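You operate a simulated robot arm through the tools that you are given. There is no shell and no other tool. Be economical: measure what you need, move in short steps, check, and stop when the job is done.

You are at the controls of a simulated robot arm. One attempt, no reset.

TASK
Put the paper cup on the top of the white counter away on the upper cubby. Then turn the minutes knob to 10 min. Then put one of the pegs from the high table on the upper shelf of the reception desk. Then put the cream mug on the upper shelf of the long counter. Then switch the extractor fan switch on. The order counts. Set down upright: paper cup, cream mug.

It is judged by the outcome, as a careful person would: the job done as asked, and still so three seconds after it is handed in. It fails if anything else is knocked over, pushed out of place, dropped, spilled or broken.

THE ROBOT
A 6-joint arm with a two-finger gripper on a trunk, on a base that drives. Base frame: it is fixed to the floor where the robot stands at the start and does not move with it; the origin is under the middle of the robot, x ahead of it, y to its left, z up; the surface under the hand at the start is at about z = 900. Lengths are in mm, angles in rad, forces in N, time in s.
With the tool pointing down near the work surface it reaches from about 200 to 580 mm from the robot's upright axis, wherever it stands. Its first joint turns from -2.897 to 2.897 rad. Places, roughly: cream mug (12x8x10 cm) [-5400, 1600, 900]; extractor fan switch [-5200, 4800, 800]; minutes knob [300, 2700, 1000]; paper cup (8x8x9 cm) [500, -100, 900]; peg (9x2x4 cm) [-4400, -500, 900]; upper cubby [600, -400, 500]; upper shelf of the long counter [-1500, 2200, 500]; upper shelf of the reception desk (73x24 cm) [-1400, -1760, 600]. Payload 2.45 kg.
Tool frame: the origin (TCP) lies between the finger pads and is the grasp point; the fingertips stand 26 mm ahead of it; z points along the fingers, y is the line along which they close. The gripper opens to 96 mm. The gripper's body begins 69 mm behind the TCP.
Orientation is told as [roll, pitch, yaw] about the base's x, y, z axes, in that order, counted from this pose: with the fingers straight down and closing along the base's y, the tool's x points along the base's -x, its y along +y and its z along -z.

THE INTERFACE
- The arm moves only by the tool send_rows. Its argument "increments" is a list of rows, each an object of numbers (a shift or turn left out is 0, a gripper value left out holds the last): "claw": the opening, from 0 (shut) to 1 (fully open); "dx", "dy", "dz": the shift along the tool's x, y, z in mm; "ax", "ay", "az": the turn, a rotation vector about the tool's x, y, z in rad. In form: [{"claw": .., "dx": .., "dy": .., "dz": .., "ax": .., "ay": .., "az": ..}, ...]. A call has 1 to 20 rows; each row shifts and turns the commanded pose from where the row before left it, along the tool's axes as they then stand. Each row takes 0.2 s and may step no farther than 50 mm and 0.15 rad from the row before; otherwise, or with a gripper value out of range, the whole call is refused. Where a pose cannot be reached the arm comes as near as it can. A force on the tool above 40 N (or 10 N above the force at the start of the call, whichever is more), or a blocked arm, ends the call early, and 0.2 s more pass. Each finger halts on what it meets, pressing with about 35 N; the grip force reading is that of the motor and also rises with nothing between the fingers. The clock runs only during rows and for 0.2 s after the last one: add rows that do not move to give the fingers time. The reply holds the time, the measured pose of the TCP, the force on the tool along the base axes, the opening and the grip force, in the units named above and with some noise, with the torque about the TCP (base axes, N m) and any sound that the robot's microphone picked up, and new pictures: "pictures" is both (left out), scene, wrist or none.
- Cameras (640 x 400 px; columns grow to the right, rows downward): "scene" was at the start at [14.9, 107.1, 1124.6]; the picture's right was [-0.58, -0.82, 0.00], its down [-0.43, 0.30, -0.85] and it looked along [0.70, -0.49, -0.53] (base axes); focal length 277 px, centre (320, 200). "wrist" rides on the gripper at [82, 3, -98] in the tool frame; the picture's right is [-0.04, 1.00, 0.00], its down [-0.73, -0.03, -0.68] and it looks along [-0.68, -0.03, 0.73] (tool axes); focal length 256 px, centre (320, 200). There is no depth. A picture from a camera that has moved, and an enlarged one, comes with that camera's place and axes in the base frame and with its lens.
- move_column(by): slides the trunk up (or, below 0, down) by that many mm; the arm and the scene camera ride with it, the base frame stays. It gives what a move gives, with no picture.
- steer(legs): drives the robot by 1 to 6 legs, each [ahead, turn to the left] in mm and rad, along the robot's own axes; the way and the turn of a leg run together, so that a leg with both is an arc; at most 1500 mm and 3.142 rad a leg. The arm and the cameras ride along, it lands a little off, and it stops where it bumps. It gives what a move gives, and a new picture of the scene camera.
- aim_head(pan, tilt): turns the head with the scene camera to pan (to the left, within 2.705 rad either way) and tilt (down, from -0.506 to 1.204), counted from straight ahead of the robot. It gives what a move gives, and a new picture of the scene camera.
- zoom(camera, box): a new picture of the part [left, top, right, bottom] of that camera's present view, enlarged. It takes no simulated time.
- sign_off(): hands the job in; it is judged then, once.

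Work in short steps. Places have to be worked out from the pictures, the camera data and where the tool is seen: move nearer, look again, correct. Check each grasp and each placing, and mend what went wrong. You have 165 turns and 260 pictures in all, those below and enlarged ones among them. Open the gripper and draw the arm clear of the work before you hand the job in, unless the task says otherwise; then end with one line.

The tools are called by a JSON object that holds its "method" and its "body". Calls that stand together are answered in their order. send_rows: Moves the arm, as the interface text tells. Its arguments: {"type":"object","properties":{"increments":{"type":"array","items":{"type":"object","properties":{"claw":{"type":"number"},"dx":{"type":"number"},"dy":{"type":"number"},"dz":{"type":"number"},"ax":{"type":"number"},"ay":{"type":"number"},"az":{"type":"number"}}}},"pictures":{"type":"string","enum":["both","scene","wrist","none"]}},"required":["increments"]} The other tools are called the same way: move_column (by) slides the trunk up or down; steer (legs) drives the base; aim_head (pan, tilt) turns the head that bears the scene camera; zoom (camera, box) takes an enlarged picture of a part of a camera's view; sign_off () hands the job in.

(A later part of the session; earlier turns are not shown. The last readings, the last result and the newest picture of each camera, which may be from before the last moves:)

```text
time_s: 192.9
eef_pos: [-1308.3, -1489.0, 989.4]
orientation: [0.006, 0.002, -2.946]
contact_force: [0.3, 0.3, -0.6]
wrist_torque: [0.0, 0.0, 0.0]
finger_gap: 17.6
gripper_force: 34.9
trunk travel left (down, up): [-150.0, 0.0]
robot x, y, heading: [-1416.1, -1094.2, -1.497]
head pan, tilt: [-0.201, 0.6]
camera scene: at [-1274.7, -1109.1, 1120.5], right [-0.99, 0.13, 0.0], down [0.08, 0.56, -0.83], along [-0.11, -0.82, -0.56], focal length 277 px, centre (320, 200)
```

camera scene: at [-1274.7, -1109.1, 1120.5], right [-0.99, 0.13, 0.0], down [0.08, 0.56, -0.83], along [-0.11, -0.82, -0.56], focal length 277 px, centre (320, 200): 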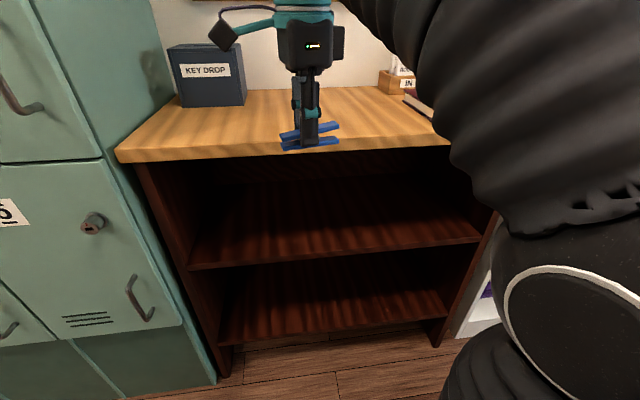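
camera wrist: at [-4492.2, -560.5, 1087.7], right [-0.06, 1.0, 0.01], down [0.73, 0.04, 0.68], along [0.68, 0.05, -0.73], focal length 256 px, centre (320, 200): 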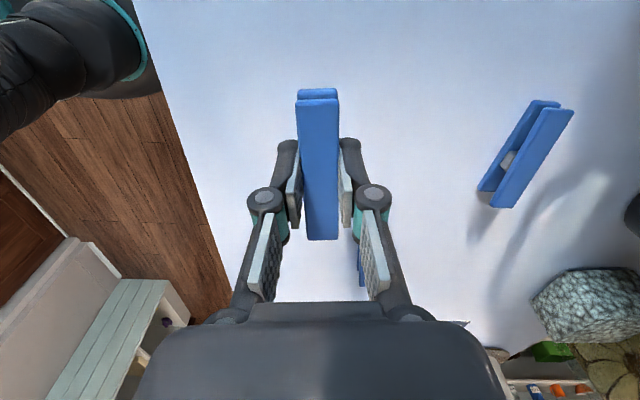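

The desk's upper shelf (z ≈ 600, front y ≈ -1620, x -1790…-1020) is empty. I lower the trunk, square the yaw, lower the hand in front, then tilt it toward the shelf with the peg staying level.

{"method": "move_column", "body": {"by": -150}}

{"method": "send_rows", "body": {"increments": [{"az": 0.1}, {"az": 0.097}, {"dz": 42}, {"dz": 42}, {"dz": 42}, {"dz": 40}, {"ax": -0.14}, {"ax": -0.14}, {"ax": -0.14}, {"ax": -0.14}, {"ax": -0.14}, {}]}}

```text
time_s: 194.7
eef_pos: [-1307.5, -1489.7, 840.2]
orientation: [0.003, 0.0, -2.943]
contact_force: [-0.1, -0.1, 0.4]
wrist_torque: [-0.03, 0.02, -0.02]
finger_gap: 17.7
gripper_force: 34.8
trunk travel left (down, up): [0.0, 150.0]
robot x, y, heading: [-1418.3, -1091.5, -1.507]
head pan, tilt: [-0.201, 0.6]
```

```text
time_s: 197.3
eef_pos: [-1308.4, -1489.7, 672.4]
orientation: [0.706, 0.002, -3.139]
contact_force: [-0.5, 1.0, -1.2]
wrist_torque: [0.0, -0.01, 0.01]
finger_gap: 17.6
gripper_force: 34.9
trunk travel left (down, up): [0.0, 150.0]
robot x, y, heading: [-1420.7, -1090.6, -1.502]
head pan, tilt: [-0.201, 0.6]
camera scene: at [-1274.8, -1109.1, 970.4], right [-0.99, 0.13, 0.0], down [0.08, 0.56, -0.83], along [-0.11, -0.82, -0.56], focal length 277 px, centre (320, 200)
camera wrist: at [-1227.0, -1428.8, 749.8], right [-0.04, -0.76, 0.65], down [-0.73, 0.46, 0.5], along [-0.68, -0.46, -0.58], focal length 256 px, centre (320, 200)
```

scene: 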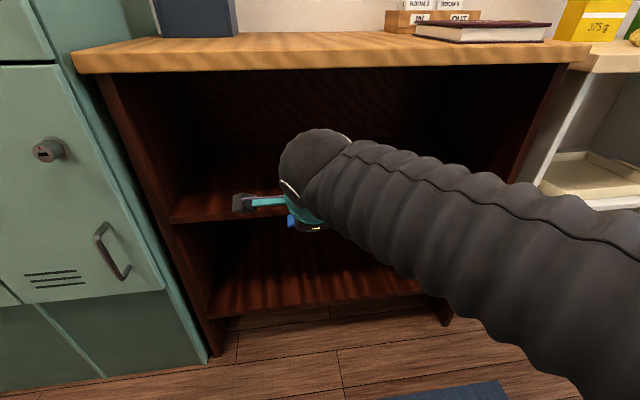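
wrist: 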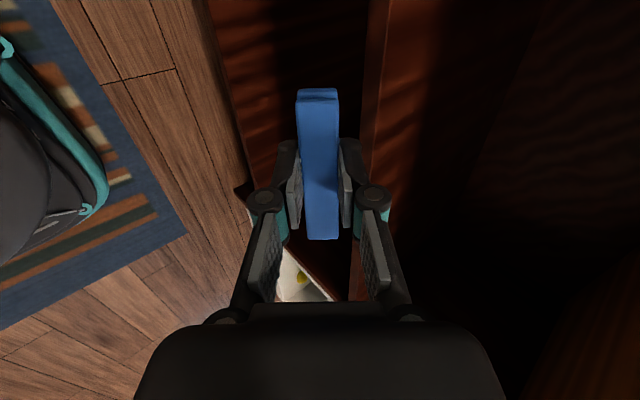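

Shelf z ≈ 590, front y ≈ -1635. I move the peg straight in by 190 mm at this height.

{"method": "send_rows", "body": {"increments": [{"dz": 25.8, "dy": 30.6}, {"dz": 25.8, "dy": 30.6}, {"dz": 25.8, "dy": 30.6}, {"dz": 25.8, "dy": 30.6}, {"dz": 22, "dy": 26}, {}]}}

```text
time_s: 198.7
eef_pos: [-1306.9, -1685.5, 673.4]
orientation: [0.705, 0.002, -3.138]
contact_force: [-0.5, -0.4, 0.2]
wrist_torque: [0.0, -0.02, 0.03]
finger_gap: 17.6
gripper_force: 35.4
trunk travel left (down, up): [0.0, 150.0]
robot x, y, heading: [-1417.9, -1092.7, -1.504]
head pan, tilt: [-0.201, 0.6]
camera scene: at [-1274.7, -1109.1, 970.4], right [-0.99, 0.13, 0.0], down [0.08, 0.56, -0.83], along [-0.11, -0.82, -0.56], focal length 277 px, centre (320, 200)
camera wrist: at [-1226.3, -1624.0, 750.7], right [-0.04, -0.76, 0.65], down [-0.73, 0.46, 0.5], along [-0.68, -0.46, -0.58], focal length 256 px, centre (320, 200)
```

scene: 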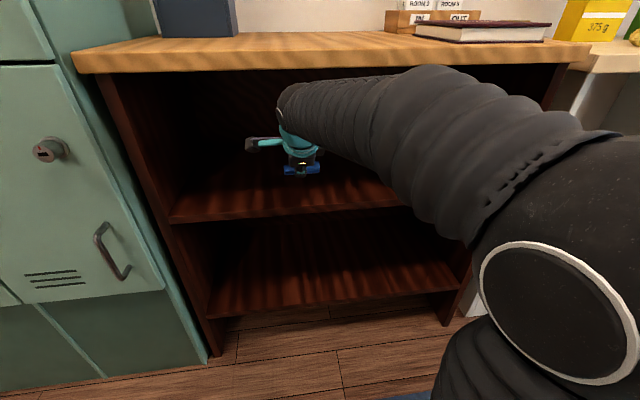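
wrist: 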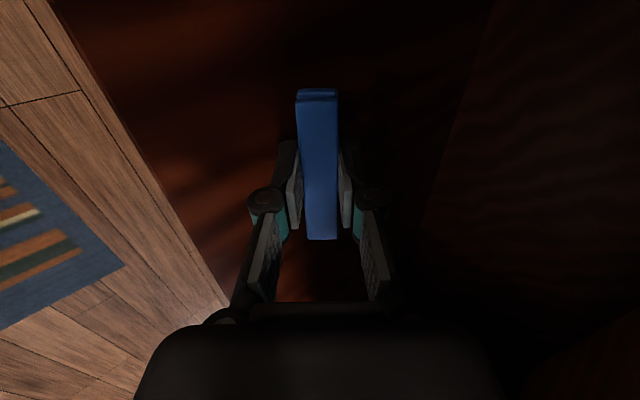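

Peg is inside the cubby over the shelf. I lower 35 mm, then in small steps until contact.

{"method": "send_rows", "body": {"increments": [{"dz": 13.4, "dy": -11.3}, {"dz": 13.4, "dy": -11.3}, {}], "pictures": "none"}}

{"method": "send_rows", "body": {"increments": [{"dz": 1.5, "dy": -1.3}, {"dz": 1.5, "dy": -1.3}, {"dz": 1.5, "dy": -1.3}, {"dz": 1.5, "dy": -1.3}, {"dz": 1.5, "dy": -1.3}, {}], "pictures": "wrist"}}

```text
time_s: 199.5
eef_pos: [-1306.2, -1684.5, 637.6]
orientation: [0.701, 0.001, -3.14]
contact_force: [-0.3, 0.3, -0.6]
wrist_torque: [-0.01, 0.02, 0.04]
finger_gap: 17.5
gripper_force: 35.0
trunk travel left (down, up): [0.0, 150.0]
robot x, y, heading: [-1417.5, -1094.9, -1.502]
head pan, tilt: [-0.201, 0.6]
```

```text
time_s: 200.9
eef_pos: [-1308.0, -1683.7, 632.2]
orientation: [0.71, 0.001, -3.139]
contact_force: [2.2, 8.2, 20.6]
wrist_torque: [0.22, -0.04, 0.06]
finger_gap: 17.7
gripper_force: 34.9
trunk travel left (down, up): [0.0, 150.0]
robot x, y, heading: [-1417.9, -1094.9, -1.505]
head pan, tilt: [-0.201, 0.6]
camera wrist: at [-1226.9, -1621.4, 708.6], right [-0.04, -0.76, 0.65], down [-0.74, 0.46, 0.49], along [-0.68, -0.46, -0.58], focal length 256 px, centre (320, 200)
```

wrist: 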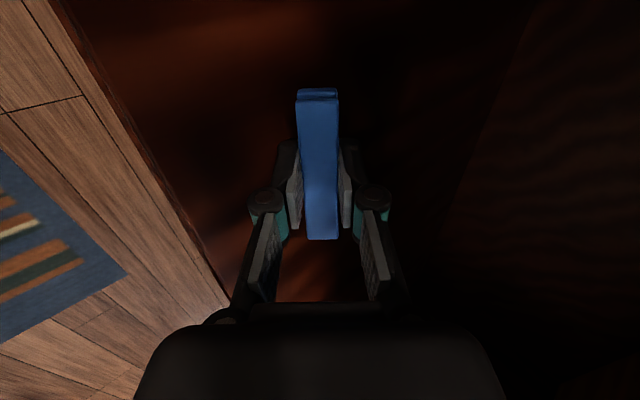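

Contact felt at z ≈ 632. I rise 3 mm, open slightly so the peg settles on the shelf, then back off along the tool while opening more.

{"method": "send_rows", "body": {"increments": [{"dz": -2.3, "dy": 1.9}, {"claw": 0.24}, {"claw": 0.3}, {}, {"dz": -6}, {"dz": -8, "claw": 0.4}, {"dz": -10, "claw": 0.5}, {}], "pictures": "wrist"}}

```text
time_s: 202.7
eef_pos: [-1307.6, -1668.0, 650.4]
orientation: [0.703, 0.003, -3.14]
contact_force: [-0.3, -0.4, 0.2]
wrist_torque: [0.03, 0.02, -0.02]
finger_gap: 48.0
gripper_force: 0.1
trunk travel left (down, up): [0.0, 150.0]
robot x, y, heading: [-1414.9, -1093.9, -1.508]
head pan, tilt: [-0.201, 0.6]
camera wrist: at [-1227.0, -1607.2, 727.5], right [-0.04, -0.76, 0.65], down [-0.73, 0.46, 0.5], along [-0.68, -0.46, -0.58], focal length 256 px, centre (320, 200)
```

wrist: 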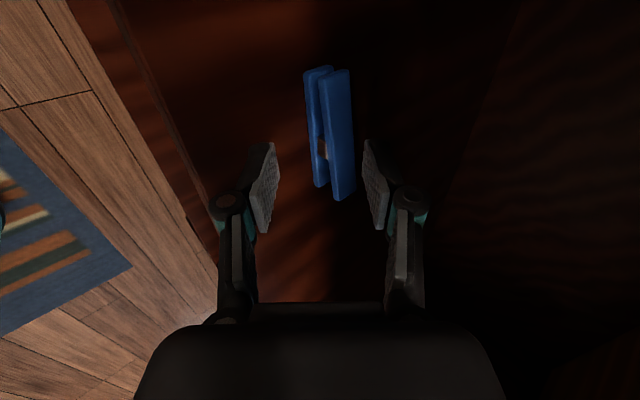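

The peg rests on the shelf, free. Withdraw the hand.

{"method": "send_rows", "body": {"increments": [{"dz": -20}, {"dz": -20}, {"dz": -25.8, "dy": -30.6}, {"dz": -25.8, "dy": -30.6}, {"dz": -25.8, "dy": -30.6}, {"dz": -25.8, "dy": -30.6}, {"dz": -25.8, "dy": -30.6}, {}]}}

{"method": "zoom", "body": {"camera": "scene", "box": [160, 70, 480, 270]}}

```text
time_s: 204.5
eef_pos: [-1309.6, -1443.0, 680.6]
orientation: [0.707, 0.001, -3.14]
contact_force: [-0.3, -0.7, 0.7]
wrist_torque: [-0.04, -0.01, 0.0]
finger_gap: 48.2
gripper_force: 0.0
trunk travel left (down, up): [0.0, 150.0]
robot x, y, heading: [-1418.3, -1094.2, -1.5]
head pan, tilt: [-0.201, 0.6]
camera scene: at [-1274.8, -1109.1, 970.4], right [-0.99, 0.13, 0.0], down [0.08, 0.56, -0.83], along [-0.11, -0.82, -0.56], focal length 277 px, centre (320, 200)
camera wrist: at [-1229.4, -1382.0, 756.6], right [-0.04, -0.76, 0.65], down [-0.73, 0.46, 0.5], along [-0.68, -0.46, -0.58], focal length 256 px, centre (320, 200)
```

scene: 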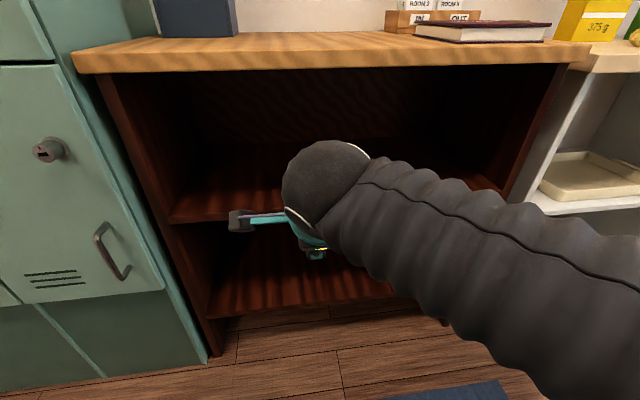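
wrist: 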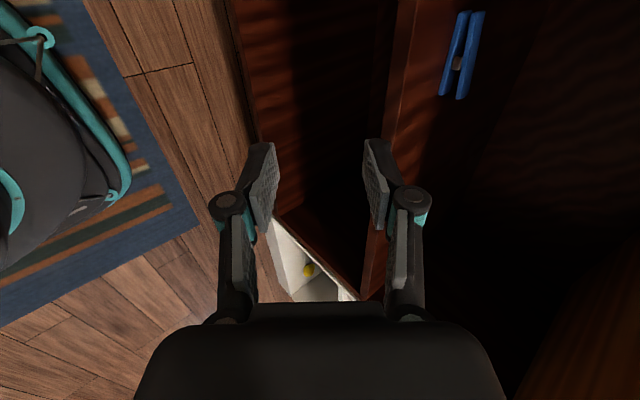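

```text
2.00 times, centred on (320, 170) of scene
camera zoom: at [-1274.8, -1109.1, 970.4], right [-0.99, 0.13, 0.0], down [0.08, 0.56, -0.83], along [-0.11, -0.82, -0.56], focal length 554 px, centre (320, 260)
```

zoom: 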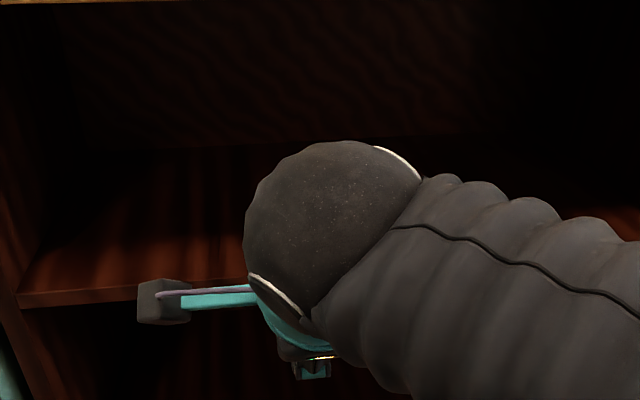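

Peg seen lying well on the upper shelf. I restore the tool-down pose and raise for travel.

{"method": "send_rows", "body": {"increments": [{"ax": 0.14}, {"ax": 0.14}, {"ax": 0.14}, {"ax": 0.14}, {"ax": 0.147}, {"dz": -45}, {"dz": -45}, {"dz": -45}, {"dz": -35}, {"az": -0.149}, {"az": -0.149}, {"az": -0.149}, {"az": -0.149}, {"az": -0.149}, {"az": -0.149}, {"az": -0.149}, {"az": -0.149}, {"az": -0.149}, {"az": -0.149}], "pictures": "none"}}

{"method": "move_column", "body": {"by": 150}}

```text
time_s: 208.5
eef_pos: [-1309.2, -1443.8, 849.7]
orientation: [0.002, 0.003, -1.647]
contact_force: [0.3, 0.0, -0.5]
wrist_torque: [0.01, 0.01, 0.0]
finger_gap: 47.9
gripper_force: 0.2
trunk travel left (down, up): [0.0, 150.0]
robot x, y, heading: [-1419.8, -1090.0, -1.508]
head pan, tilt: [-0.201, 0.6]
```

```text
time_s: 210.2
eef_pos: [-1307.6, -1442.6, 1001.1]
orientation: [0.002, 0.002, -1.649]
contact_force: [0.1, -0.5, -0.1]
wrist_torque: [0.02, 0.01, -0.02]
finger_gap: 47.8
gripper_force: 0.0
trunk travel left (down, up): [-150.0, 0.0]
robot x, y, heading: [-1419.8, -1092.7, -1.498]
head pan, tilt: [-0.201, 0.6]
```

Drive west out of the corridor, then north to the open area.

{"method": "steer", "body": {"legs": [[0, -1.64], [1500, 0], [200, 0], [0, -1.571], [1500, 0], [300, 0]]}}

{"method": "aim_head", "body": {"pan": 1.3, "tilt": 0.2}}

```text
time_s: 235.2
eef_pos: [-3091.0, 1049.5, 1000.4]
orientation: [0.003, 0.002, 1.387]
contact_force: [-0.1, 0.5, 0.3]
wrist_torque: [-0.04, -0.04, -0.03]
finger_gap: 47.8
gripper_force: 0.1
trunk travel left (down, up): [-150.0, 0.0]
robot x, y, heading: [-3018.9, 692.2, 1.534]
head pan, tilt: [-0.201, 0.6]
camera scene: at [-3155.8, 723.3, 1120.4], right [0.97, -0.24, 0.0], down [-0.13, -0.55, -0.83], along [0.2, 0.8, -0.56], focal length 277 px, centre (320, 200)
```

scene: 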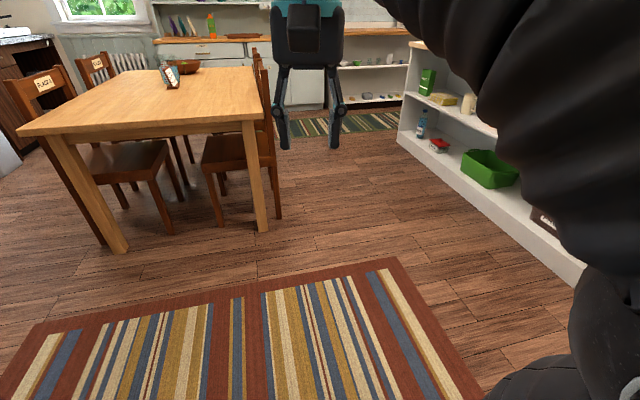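

```text
time_s: 236.8
eef_pos: [-3091.3, 1049.9, 1000.6]
orientation: [0.002, 0.001, 1.389]
contact_force: [0.2, -0.3, 0.7]
wrist_torque: [0.0, -0.04, 0.01]
finger_gap: 48.0
gripper_force: 0.2
trunk travel left (down, up): [-150.0, 0.0]
robot x, y, heading: [-3021.1, 689.7, 1.537]
head pan, tilt: [1.3, 0.201]
camera scene: at [-3265.5, 665.8, 1157.1], right [0.3, 0.95, 0.0], down [0.19, -0.06, -0.98], along [-0.93, 0.3, -0.2], focal length 277 px, centre (320, 200)
```

scene: 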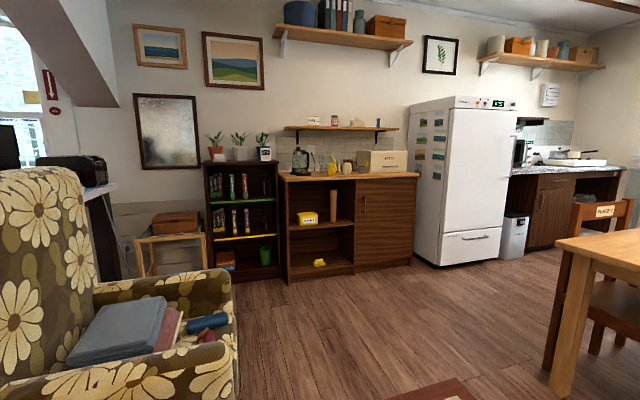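

The brown counter by the fridge probably holds the mug. Zoom.

{"method": "zoom", "body": {"camera": "scene", "box": [270, 120, 430, 220]}}

```text
4.00 times, centred on (350, 170) of scene
camera zoom: at [-3265.5, 665.8, 1157.1], right [0.3, 0.95, 0.0], down [0.19, -0.06, -0.98], along [-0.93, 0.3, -0.2], focal length 1108 px, centre (200, 320)
```

zoom: 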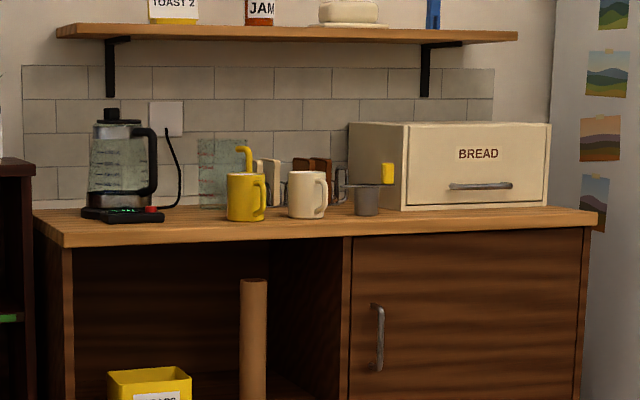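

The cream mug is at about (-5470, 1620) beside a yellow mug. I drive to (-4800, 1590) facing west.

{"method": "steer", "body": {"legs": [[0, 1.137], [1500, 0], [494, 0], [0, 0.467]]}}

{"method": "aim_head", "body": {"pan": -0.3, "tilt": 0.4}}

```text
time_s: 251.1
eef_pos: [-5178.9, 1549.7, 999.4]
orientation: [0.002, 0.003, 2.975]
contact_force: [0.0, -0.3, 0.5]
wrist_torque: [0.06, -0.03, 0.03]
finger_gap: 48.3
gripper_force: 0.1
trunk travel left (down, up): [-150.0, 0.0]
robot x, y, heading: [-4822.2, 1628.7, 3.119]
head pan, tilt: [1.3, 0.201]
camera scene: at [-4789.8, 1382.7, 1157.2], right [-0.96, 0.29, 0.0], down [0.06, 0.19, -0.98], along [-0.28, -0.94, -0.2], focal length 277 px, centre (320, 200)
```

scene: 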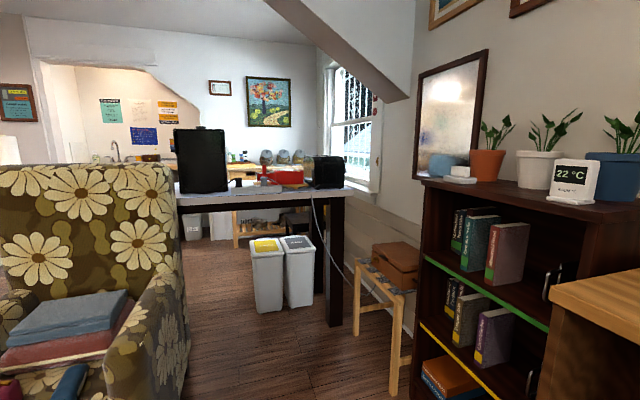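

```text
time_s: 252.8
eef_pos: [-5180.8, 1549.7, 1000.0]
orientation: [0.003, 0.002, 2.975]
contact_force: [0.8, -1.2, 0.4]
wrist_torque: [-0.02, 0.03, 0.0]
finger_gap: 47.9
gripper_force: 0.1
trunk travel left (down, up): [-150.0, 0.0]
robot x, y, heading: [-4820.3, 1628.0, 3.118]
head pan, tilt: [-0.3, 0.4]
camera scene: at [-4851.0, 1501.1, 1138.6], right [0.31, 0.95, 0.0], down [0.37, -0.12, -0.92], along [-0.87, 0.29, -0.39], focal length 277 px, centre (320, 200)
```

scene: 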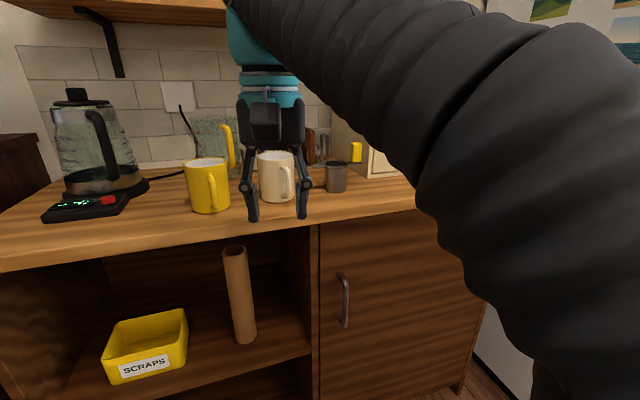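

The mug stands at about (-5440, 1593) with its handle toward me and slightly right. I'll grip across y with a ~35° forward tilt. Drive 60 mm closer, open, tilt and rise to the pre-grasp point.

{"method": "steer", "body": {"legs": [[60, 0]]}}

{"method": "send_rows", "body": {"increments": [{"dx": -30, "dy": -10, "az": -0.083, "claw": 1.0}, {"dx": -30, "dy": -10, "az": -0.083}, {"ay": -0.15}, {"ay": -0.15}, {"ay": -0.15}, {"ay": -0.15}, {"dx": -43, "dy": -11, "dz": -2.5}, {"dx": -43, "dy": -11, "dz": -2.5}, {}]}}

```text
time_s: 253.7
eef_pos: [-5240.3, 1550.1, 1000.4]
orientation: [0.0, 0.003, 2.979]
contact_force: [0.0, -0.4, 0.3]
wrist_torque: [0.03, -0.04, -0.02]
finger_gap: 47.9
gripper_force: 0.1
trunk travel left (down, up): [-150.0, 0.0]
robot x, y, heading: [-4883.2, 1628.7, 3.12]
head pan, tilt: [-0.3, 0.4]
camera scene: at [-4911.7, 1502.2, 1138.6], right [0.31, 0.95, 0.0], down [0.37, -0.12, -0.92], along [-0.88, 0.29, -0.39], focal length 277 px, centre (320, 200)
```

scene: 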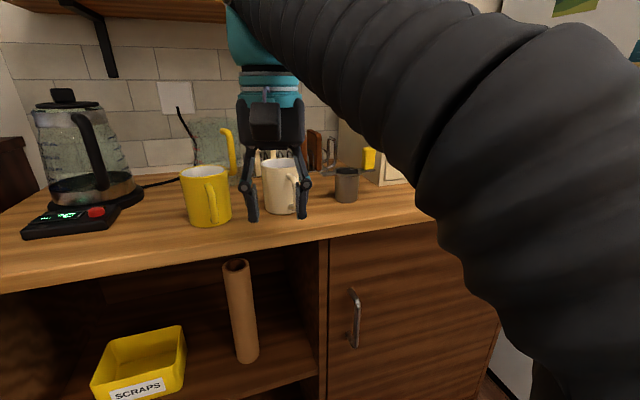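

```text
time_s: 255.7
eef_pos: [-5365.3, 1598.8, 1052.9]
orientation: [0.003, -0.599, -3.139]
contact_force: [0.8, 0.4, -0.1]
wrist_torque: [0.03, 0.0, -0.03]
finger_gap: 96.1
gripper_force: 0.0
trunk travel left (down, up): [-150.0, 0.0]
robot x, y, heading: [-4882.1, 1630.6, 3.122]
head pan, tilt: [-0.3, 0.4]
camera scene: at [-4911.6, 1502.2, 1138.6], right [0.31, 0.95, 0.0], down [0.37, -0.12, -0.92], along [-0.88, 0.29, -0.39], focal length 277 px, centre (320, 200)
camera wrist: at [-5243.4, 1596.3, 1088.2], right [-0.03, -1.0, 0.02], down [-0.22, 0.03, 0.97], along [-0.97, 0.02, -0.23], focal length 256 px, centre (320, 200)
```

scene: 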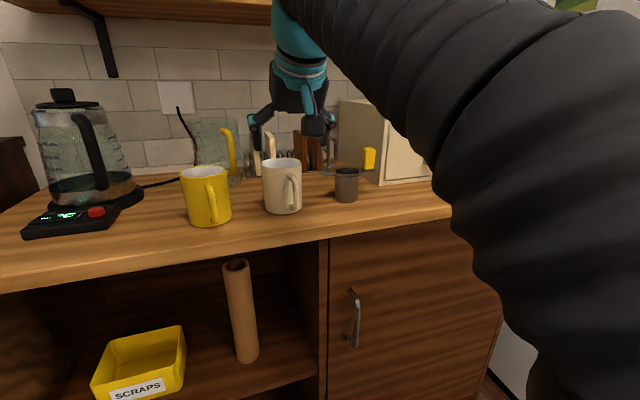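
wrist: 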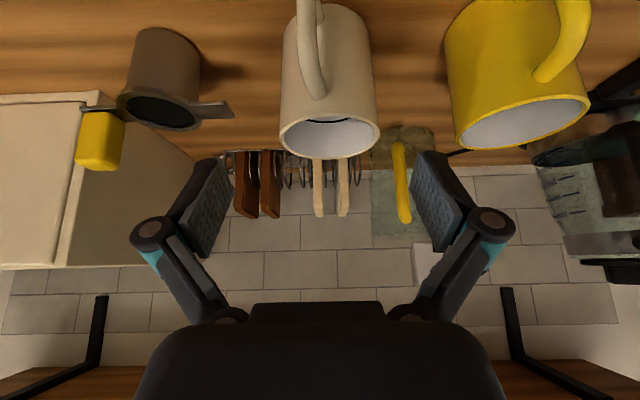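

The mug's rim centre is at about (-5426, 1593), handle toward me, slightly +y. I advance along the tool 75 mm with a 6 mm lateral correction.

{"method": "send_rows", "body": {"increments": [{"dy": 6, "dz": 20}, {"dz": 28}, {"dz": 27}, {}]}}

```text
time_s: 256.7
eef_pos: [-5409.3, 1592.5, 989.2]
orientation: [0.002, -0.596, -3.138]
contact_force: [0.6, 0.5, 0.9]
wrist_torque: [0.01, 0.0, 0.01]
finger_gap: 95.9
gripper_force: 0.1
trunk travel left (down, up): [-150.0, 0.0]
robot x, y, heading: [-4882.4, 1631.7, 3.12]
head pan, tilt: [-0.3, 0.4]
camera scene: at [-4911.7, 1502.2, 1138.6], right [0.31, 0.95, 0.0], down [0.37, -0.12, -0.92], along [-0.88, 0.29, -0.39], focal length 277 px, centre (320, 200)
camera wrist: at [-5287.7, 1589.9, 1025.5], right [-0.03, -1.0, 0.02], down [-0.22, 0.03, 0.97], along [-0.97, 0.02, -0.23], focal length 256 px, centre (320, 200)
```

scene: 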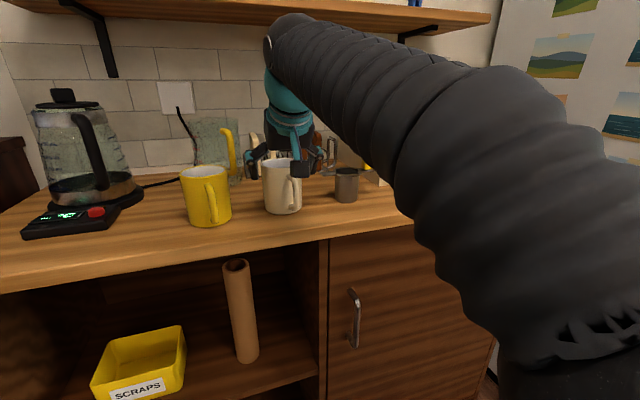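
wrist: 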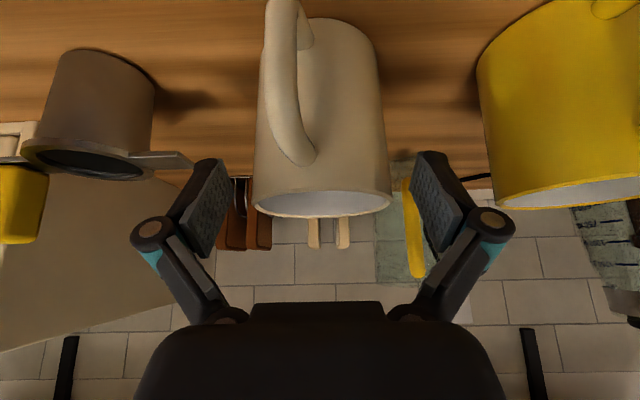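

Centred on the mug. Final 33 mm and close.

{"method": "send_rows", "body": {"increments": [{"dz": 17}, {"dz": 16}, {"claw": 0.85}, {"claw": 0.7}, {"claw": 0.6}, {"claw": 0.6}, {}], "pictures": "wrist"}}

```text
time_s: 258.3
eef_pos: [-5427.8, 1592.6, 962.3]
orientation: [0.002, -0.597, -3.137]
contact_force: [0.6, 2.0, -0.1]
wrist_torque: [0.0, 0.04, 0.04]
finger_gap: 77.3
gripper_force: 34.6
trunk travel left (down, up): [-150.0, 0.0]
robot x, y, heading: [-4879.8, 1633.1, 3.124]
head pan, tilt: [-0.3, 0.4]
camera wrist: at [-5305.1, 1589.4, 997.9], right [-0.03, -1.0, 0.02], down [-0.22, 0.03, 0.97], along [-0.97, 0.02, -0.23], focal length 256 px, centre (320, 200)
```

wrist: 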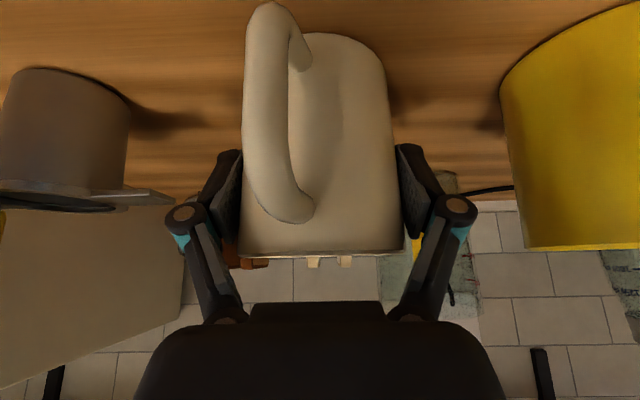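

Gripped (77 mm, 35 N). Lift 70 mm.

{"method": "send_rows", "body": {"increments": [{"dx": -13, "dz": -19}, {"dx": -13, "dz": -19}, {"dx": -13, "dz": -19}, {}]}}

```text
time_s: 259.3
eef_pos: [-5424.8, 1593.2, 1032.0]
orientation: [0.0, -0.597, -3.138]
contact_force: [0.0, 0.3, -3.3]
wrist_torque: [0.0, 0.02, 0.03]
finger_gap: 77.2
gripper_force: 34.5
trunk travel left (down, up): [-150.0, 0.0]
robot x, y, heading: [-4886.6, 1630.9, 3.125]
head pan, tilt: [-0.3, 0.4]
camera scene: at [-4911.8, 1502.2, 1138.6], right [0.31, 0.95, 0.0], down [0.37, -0.12, -0.92], along [-0.88, 0.29, -0.39], focal length 277 px, centre (320, 200)
camera wrist: at [-5304.0, 1590.9, 1067.5], right [-0.03, -1.0, 0.02], down [-0.23, 0.03, 0.97], along [-0.97, 0.02, -0.23], focal length 256 px, centre (320, 200)
```

scene: 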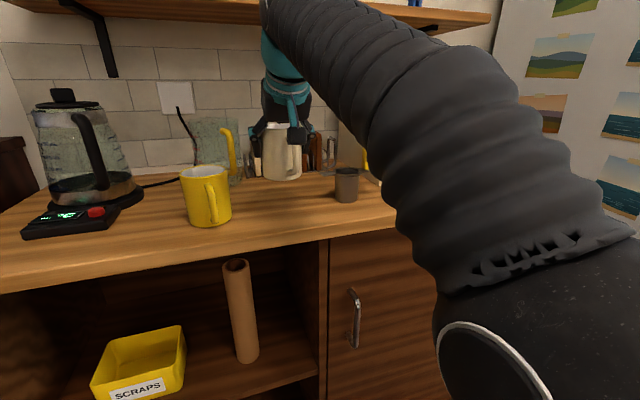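
wrist: 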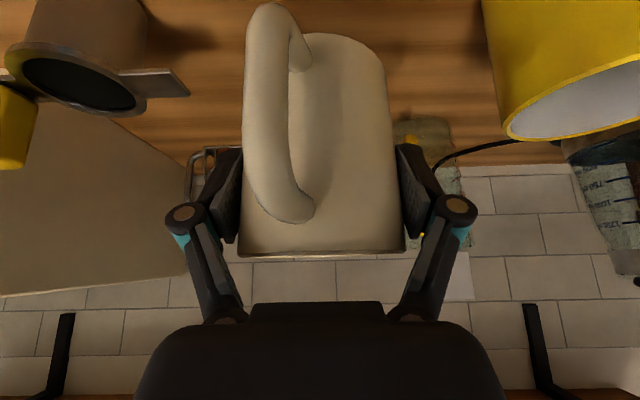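

Held upright and clear. I back away from the counter, draw the arm in, and turn around toward the long counter.

{"method": "steer", "body": {"legs": [[-350, 0]]}}

{"method": "send_rows", "body": {"increments": [{"dx": 33, "dz": -22}, {"dx": 33, "dz": -22}, {}], "pictures": "none"}}

{"method": "steer", "body": {"legs": [[0, 3.03], [1500, 0], [500, 0], [0, 0.12]]}}

{"method": "aim_head", "body": {"pan": 0.5, "tilt": 0.4}}

```text
time_s: 261.6
eef_pos: [-5084.4, 1589.8, 1032.3]
orientation: [0.003, -0.597, 3.14]
contact_force: [-0.1, -0.2, -3.2]
wrist_torque: [0.01, -0.01, 0.02]
finger_gap: 77.2
gripper_force: 34.9
trunk travel left (down, up): [-150.0, 0.0]
robot x, y, heading: [-4542.8, 1626.7, 3.121]
head pan, tilt: [-0.3, 0.4]
camera scene: at [-4571.1, 1495.9, 1138.6], right [0.32, 0.95, 0.0], down [0.37, -0.12, -0.92], along [-0.87, 0.29, -0.39], focal length 277 px, centre (320, 200)
```

scene: 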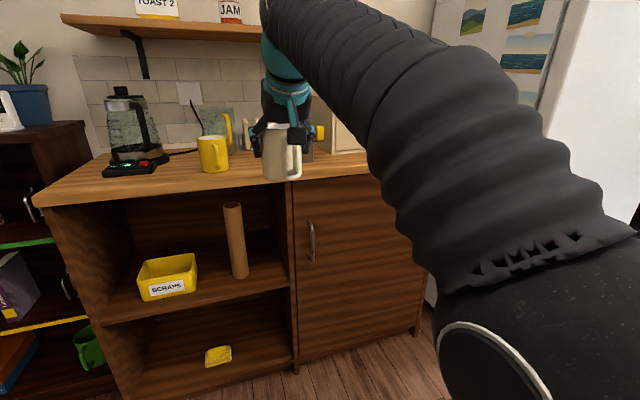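

```text
time_s: 262.4
eef_pos: [-5006.5, 1586.7, 1030.2]
orientation: [0.002, -0.596, 3.139]
contact_force: [-0.9, 0.2, -2.7]
wrist_torque: [-0.02, -0.01, -0.01]
finger_gap: 76.9
gripper_force: 35.0
trunk travel left (down, up): [-150.0, 0.0]
robot x, y, heading: [-4543.3, 1624.9, 3.122]
head pan, tilt: [-0.3, 0.4]
```

```text
time_s: 280.2
eef_pos: [-2056.9, 1566.1, 1029.9]
orientation: [0.002, -0.597, 0.068]
contact_force: [-0.3, 0.3, -2.8]
wrist_torque: [-0.03, -0.01, 0.01]
finger_gap: 77.3
gripper_force: 35.6
trunk travel left (down, up): [-150.0, 0.0]
robot x, y, heading: [-2515.6, 1499.8, 0.048]
head pan, tilt: [-0.3, 0.4]
camera scene: at [-2495.1, 1629.1, 1138.6], right [-0.25, -0.97, 0.0], down [-0.38, 0.1, -0.92], along [0.89, -0.23, -0.39], focal length 277 px, centre (320, 200)
```

scene: 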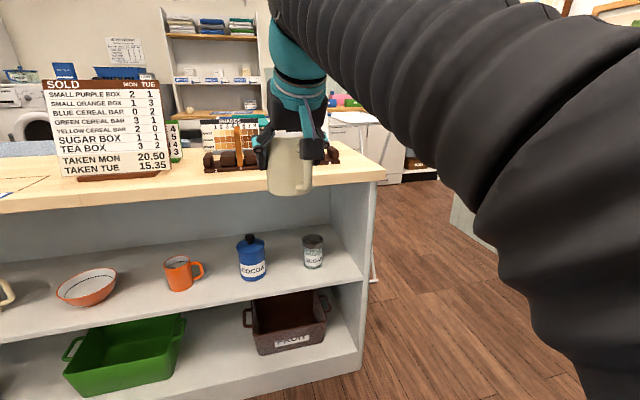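

```text
time_s: 281.3
eef_pos: [-2057.0, 1566.0, 1029.8]
orientation: [0.002, -0.598, 0.068]
contact_force: [0.0, -0.3, -2.3]
wrist_torque: [-0.03, 0.01, -0.03]
finger_gap: 77.1
gripper_force: 35.1
trunk travel left (down, up): [-150.0, 0.0]
robot x, y, heading: [-2518.7, 1497.4, 0.05]
head pan, tilt: [0.499, 0.4]
camera scene: at [-2505.7, 1700.3, 1138.6], right [0.52, -0.85, 0.0], down [-0.33, -0.2, -0.92], along [0.79, 0.48, -0.39], focal length 277 px, centre (320, 200)
```

scene: 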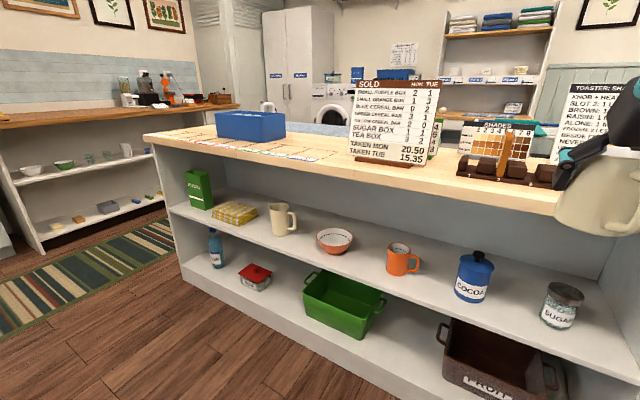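

The upper shelf (z ≈ 500) holds items; the widest gap is between the orange mug (y ≈ 1882) and the bowl (y ≈ 2147), centre y ≈ 2003. I move over to y ≈ 2000 facing it.

{"method": "steer", "body": {"legs": [[0, 1.521], [450, 0], [0, -1.57]]}}

{"method": "aim_head", "body": {"pan": 0.0, "tilt": 0.5}}

```text
time_s: 291.6
eef_pos: [-2041.5, 1994.8, 1031.2]
orientation: [0.002, -0.596, -0.004]
contact_force: [-0.3, 0.1, -3.1]
wrist_torque: [0.0, 0.03, 0.04]
finger_gap: 77.5
gripper_force: 35.2
trunk travel left (down, up): [-150.0, 0.0]
robot x, y, heading: [-2504.8, 1954.5, -0.024]
head pan, tilt: [0.499, 0.4]
camera scene: at [-2479.7, 2160.7, 1138.6], right [0.46, -0.89, 0.0], down [-0.35, -0.18, -0.92], along [0.82, 0.42, -0.39], focal length 277 px, centre (320, 200)
```

scene: 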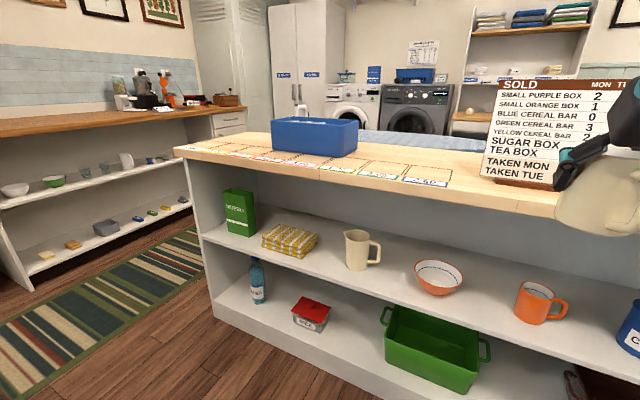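

```text
time_s: 292.5
eef_pos: [-2041.1, 1993.1, 1030.3]
orientation: [0.002, -0.596, -0.005]
contact_force: [-0.8, 0.3, -2.3]
wrist_torque: [0.03, 0.01, -0.01]
finger_gap: 77.4
gripper_force: 34.3
trunk travel left (down, up): [-150.0, 0.0]
robot x, y, heading: [-2509.1, 1960.3, -0.023]
head pan, tilt: [0.0, 0.499]
camera scene: at [-2471.0, 2116.2, 1129.5], right [-0.02, -1.0, 0.0], down [-0.48, 0.01, -0.88], along [0.88, -0.02, -0.48], focal length 277 px, centre (320, 200)
```

scene: 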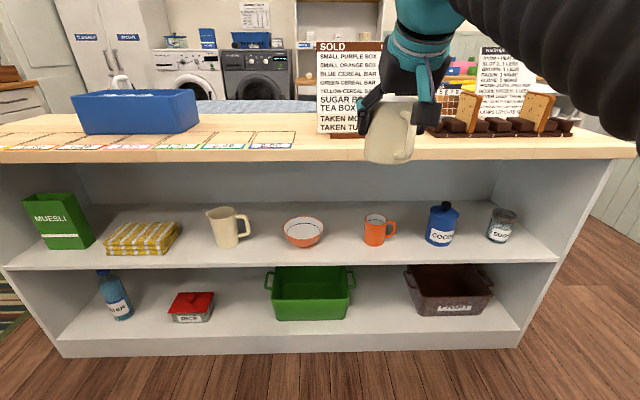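

Clear frontal view: the gap between bowl and orange mug is centred at y ≈ 2013. I lower trunk and hand in front of the counter.

{"method": "move_column", "body": {"by": -150}}

{"method": "send_rows", "body": {"increments": [{"dx": 24.2, "dy": 2.9, "dz": 35.3}, {"dx": 24.2, "dy": 2.9, "dz": 35.3}, {"dx": 24.2, "dy": 2.9, "dz": 35.3}, {"dx": 24.2, "dy": 2.9, "dz": 35.3}, {"dx": 24.2, "dy": 2.9, "dz": 35.3}, {"dx": 24.2, "dy": 2.9, "dz": 35.3}, {"dx": 21, "dy": 2.9, "dz": 31}, {}]}}

```text
time_s: 294.2
eef_pos: [-2041.8, 1993.9, 882.0]
orientation: [0.001, -0.599, -0.004]
contact_force: [0.0, 0.3, -2.0]
wrist_torque: [-0.01, 0.03, 0.0]
finger_gap: 77.3
gripper_force: 34.8
trunk travel left (down, up): [0.0, 150.0]
robot x, y, heading: [-2504.3, 1955.0, -0.023]
head pan, tilt: [0.0, 0.499]
```

```text
time_s: 296.1
eef_pos: [-2042.1, 2013.0, 586.2]
orientation: [0.002, -0.596, -0.002]
contact_force: [-0.3, 0.4, -2.8]
wrist_torque: [0.01, 0.03, -0.03]
finger_gap: 77.2
gripper_force: 34.9
trunk travel left (down, up): [0.0, 150.0]
robot x, y, heading: [-2506.1, 1957.6, -0.018]
head pan, tilt: [0.0, 0.499]
camera scene: at [-2471.1, 2116.1, 979.5], right [-0.02, -1.0, 0.0], down [-0.48, 0.01, -0.88], along [0.88, -0.02, -0.48], focal length 277 px, centre (320, 200)
camera wrist: at [-2165.3, 2016.0, 621.1], right [0.04, 1.0, 0.02], down [0.22, -0.03, 0.97], along [0.97, -0.03, -0.23], focal length 256 px, centre (320, 200)
```

scene: 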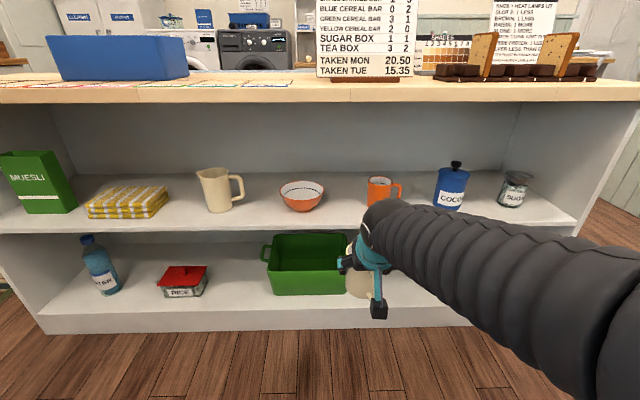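
wrist: 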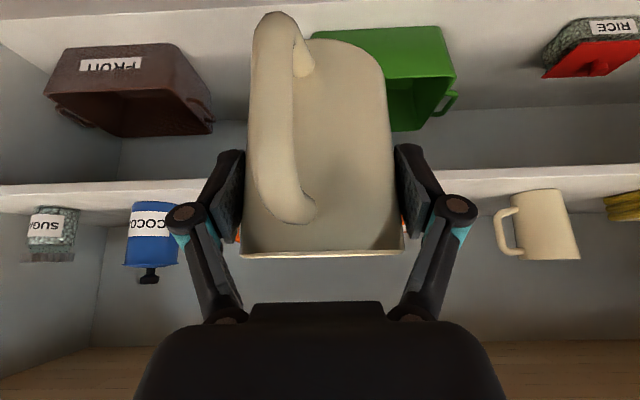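

Zoom in on the shelf edge in the wrist view to determine its height.

{"method": "zoom", "body": {"camera": "wrist", "box": [440, 130, 640, 270]}}

{"method": "zoom", "body": {"camera": "scene", "box": [240, 150, 440, 270]}}

```text
2.86 times, centred on (540, 200) of wrist
camera zoom: at [-2165.3, 2016.0, 621.1], right [0.04, 1.0, 0.02], down [0.22, -0.03, 0.97], along [0.97, -0.03, -0.23], focal length 731 px, centre (-309, 200)
```

zoom: 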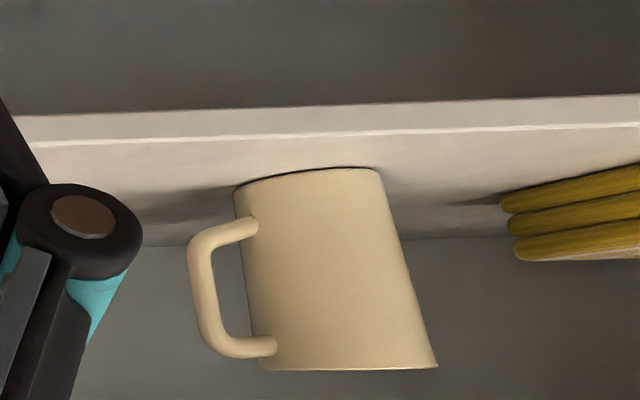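

```text
3.20 times, centred on (340, 210) of scene
camera zoom: at [-2471.1, 2116.1, 979.5], right [-0.02, -1.0, 0.0], down [-0.48, 0.01, -0.88], along [0.88, -0.02, -0.48], focal length 886 px, centre (256, 168)
```

zoom: 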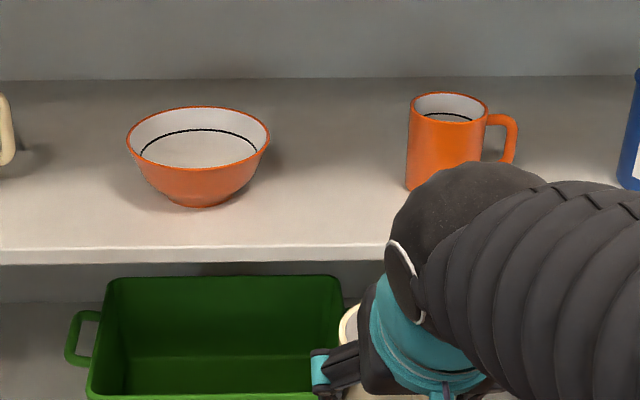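

Shelf top z ≈ 492–500, front x ≈ -1740; gap centre y ≈ 2009. Drive forward 230 mm with the mug bottom at z ≈ 524.

{"method": "steer", "body": {"legs": [[230, 0]]}}

{"method": "send_rows", "body": {"increments": [{}], "pictures": "wrist"}}

```text
time_s: 297.8
eef_pos: [-1806.2, 2004.2, 585.8]
orientation: [0.002, -0.597, -0.009]
contact_force: [-0.7, -0.6, -2.8]
wrist_torque: [0.02, 0.0, -0.04]
finger_gap: 77.2
gripper_force: 35.3
trunk travel left (down, up): [0.0, 150.0]
robot x, y, heading: [-2274.0, 1951.2, -0.03]
head pan, tilt: [0.0, 0.499]
camera scene: at [-2237.3, 2110.1, 979.5], right [-0.03, -1.0, 0.0], down [-0.48, 0.01, -0.88], along [0.88, -0.02, -0.48], focal length 277 px, centre (320, 200)
```

scene: 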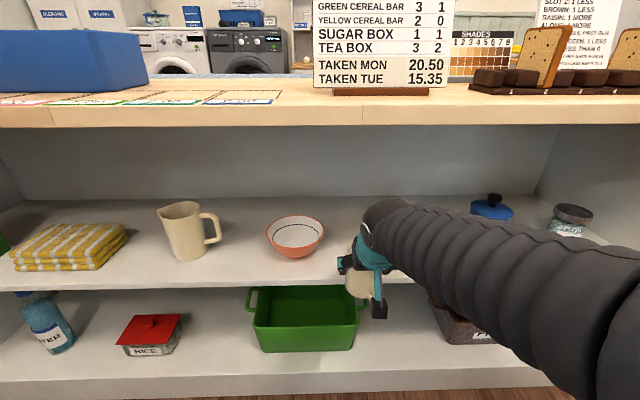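

```text
time_s: 298.2
eef_pos: [-1806.9, 2005.0, 584.8]
orientation: [0.0, -0.596, -0.009]
contact_force: [-0.4, 0.2, -2.2]
wrist_torque: [0.04, 0.0, 0.0]
finger_gap: 77.1
gripper_force: 34.7
trunk travel left (down, up): [0.0, 150.0]
robot x, y, heading: [-2275.3, 1952.8, -0.023]
head pan, tilt: [0.0, 0.499]
camera wrist: at [-1932.0, 2008.6, 621.3], right [0.04, 1.0, 0.02], down [0.23, -0.03, 0.97], along [0.97, -0.03, -0.23], focal length 256 px, centre (320, 200)
```

wrist: 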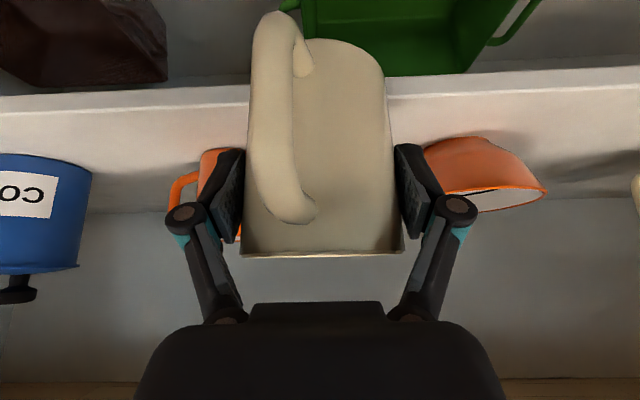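

Neighbours are clear on both sides; I shift 7 mm toward +y and go in 105 mm.

{"method": "send_rows", "body": {"increments": [{"dx": -29.2, "dy": 3.5, "dz": 20}, {"dx": -29.2, "dy": 3.5, "dz": 20}, {"dx": -29.2, "dy": 1, "dz": 20}, {}]}}

```text
time_s: 299.2
eef_pos: [-1700.3, 2011.6, 583.9]
orientation: [0.002, -0.595, -0.009]
contact_force: [0.8, -0.9, -2.8]
wrist_torque: [0.03, 0.01, 0.02]
finger_gap: 77.3
gripper_force: 34.8
trunk travel left (down, up): [0.0, 150.0]
robot x, y, heading: [-2274.2, 1950.5, -0.03]
head pan, tilt: [0.0, 0.499]
camera scene: at [-2237.3, 2110.1, 979.5], right [-0.03, -1.0, 0.0], down [-0.48, 0.01, -0.88], along [0.88, -0.02, -0.48], focal length 277 px, centre (320, 200)
camera wrist: at [-1823.7, 2015.4, 619.4], right [0.04, 1.0, 0.02], down [0.23, -0.03, 0.97], along [0.97, -0.03, -0.23], focal length 256 px, centre (320, 200)
```

scene: 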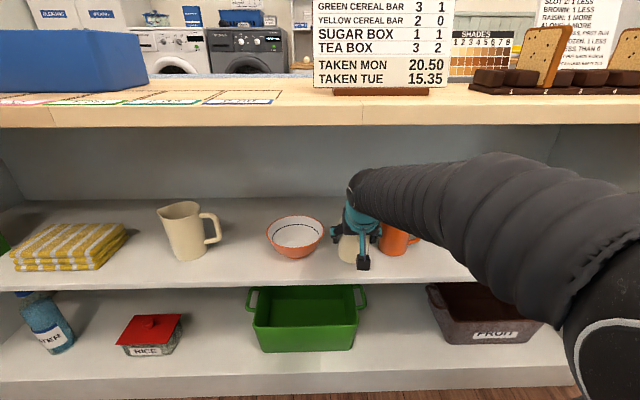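
wrist: 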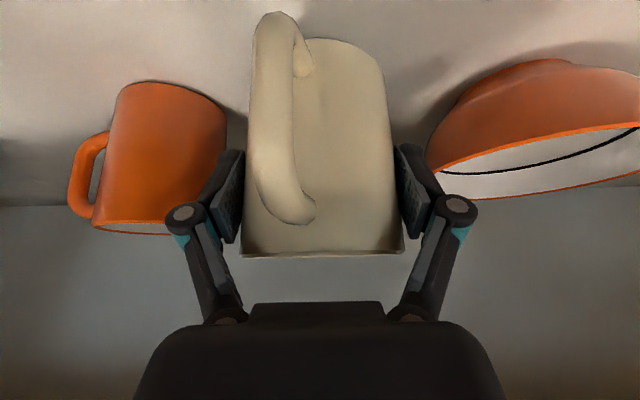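

Good clearances. A little deeper (25 mm) and 4 mm to +y, then lower 14 mm and continue in small steps.

{"method": "send_rows", "body": {"increments": [{"dx": -20.6, "dy": 3.5, "dz": 14.1}, {"dx": 4, "dz": 5.8}, {"dx": 4, "dz": 5.8}, {}], "pictures": "none"}}

{"method": "send_rows", "body": {"increments": [{"dx": 0.85, "dz": 1.24}, {"dx": 0.85, "dz": 1.24}, {"dx": 0.85, "dz": 1.24}, {}], "pictures": "wrist"}}

```text
time_s: 300.2
eef_pos: [-1676.7, 2015.7, 570.4]
orientation: [0.002, -0.597, -0.008]
contact_force: [-0.3, 0.1, -3.3]
wrist_torque: [0.02, 0.03, 0.0]
finger_gap: 76.9
gripper_force: 35.3
trunk travel left (down, up): [0.0, 150.0]
robot x, y, heading: [-2275.8, 1952.4, -0.028]
head pan, tilt: [0.0, 0.499]
```

```text
time_s: 301.2
eef_pos: [-1677.2, 2015.6, 566.7]
orientation: [0.002, -0.598, -0.008]
contact_force: [0.2, -0.2, -2.8]
wrist_torque: [0.0, 0.01, 0.01]
finger_gap: 77.0
gripper_force: 35.3
trunk travel left (down, up): [0.0, 150.0]
robot x, y, heading: [-2279.2, 1950.0, -0.028]
head pan, tilt: [0.0, 0.499]
camera wrist: at [-1800.3, 2019.6, 602.5], right [0.04, 1.0, 0.02], down [0.23, -0.03, 0.97], along [0.97, -0.03, -0.23], focal length 256 px, centre (320, 200)
```

wrist: 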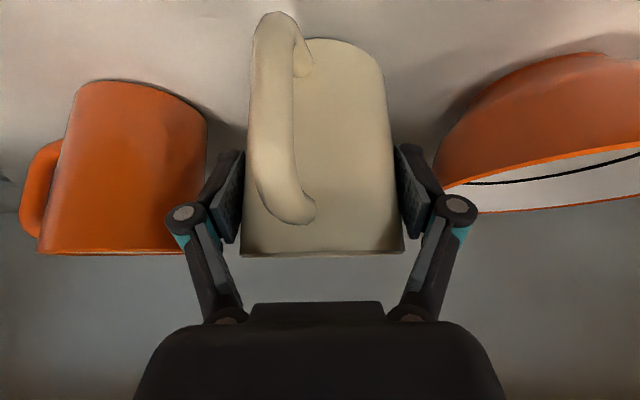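

Still hanging (-3 N). Continue lowering in 1.5 mm steps.

{"method": "send_rows", "body": {"increments": [{"dx": 0.85, "dz": 1.24}, {"dx": 0.85, "dz": 1.24}, {}], "pictures": "none"}}

{"method": "send_rows", "body": {"increments": [{"dx": 0.85, "dz": 1.24}, {"dx": 0.6, "dz": 0.8}, {}], "pictures": "none"}}

```text
time_s: 302.0
eef_pos: [-1677.7, 2015.2, 563.6]
orientation: [0.001, -0.596, -0.006]
contact_force: [0.2, 0.2, -2.7]
wrist_torque: [0.04, 0.03, 0.01]
finger_gap: 77.2
gripper_force: 35.1
trunk travel left (down, up): [0.0, 150.0]
robot x, y, heading: [-2272.7, 1950.6, -0.029]
head pan, tilt: [0.0, 0.499]
```

```text
time_s: 302.8
eef_pos: [-1677.4, 2015.4, 562.4]
orientation: [0.002, -0.6, -0.007]
contact_force: [0.0, -2.7, 5.2]
wrist_torque: [-0.07, 0.23, 0.08]
finger_gap: 77.2
gripper_force: 35.6
trunk travel left (down, up): [0.0, 150.0]
robot x, y, heading: [-2273.7, 1957.0, -0.025]
head pan, tilt: [0.0, 0.499]
```

Contact made. Open gently to 0.9.

{"method": "send_rows", "body": {"increments": [{"claw": 0.84}, {"claw": 0.89}, {}], "pictures": "wrist"}}

```text
time_s: 303.6
eef_pos: [-1677.6, 2016.5, 560.8]
orientation: [0.002, -0.597, -0.005]
contact_force: [0.2, -0.1, -0.1]
wrist_torque: [-0.01, 0.02, -0.02]
finger_gap: 85.6
gripper_force: 0.0
trunk travel left (down, up): [0.0, 150.0]
robot x, y, heading: [-2275.7, 1952.6, -0.031]
head pan, tilt: [0.0, 0.499]
camera wrist: at [-1800.7, 2020.2, 597.0], right [0.04, 1.0, 0.02], down [0.22, -0.03, 0.97], along [0.97, -0.03, -0.23], focal length 256 px, centre (320, 200)
```

wrist: 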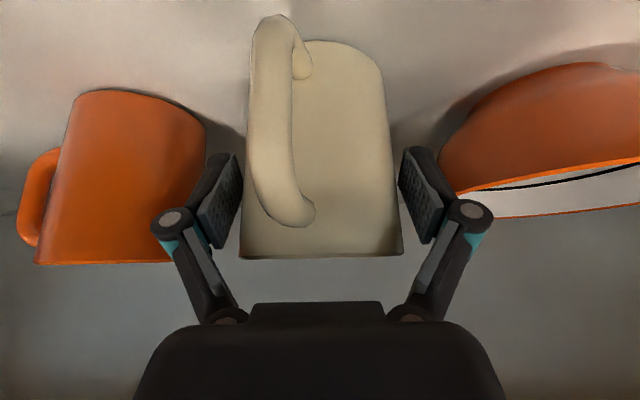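

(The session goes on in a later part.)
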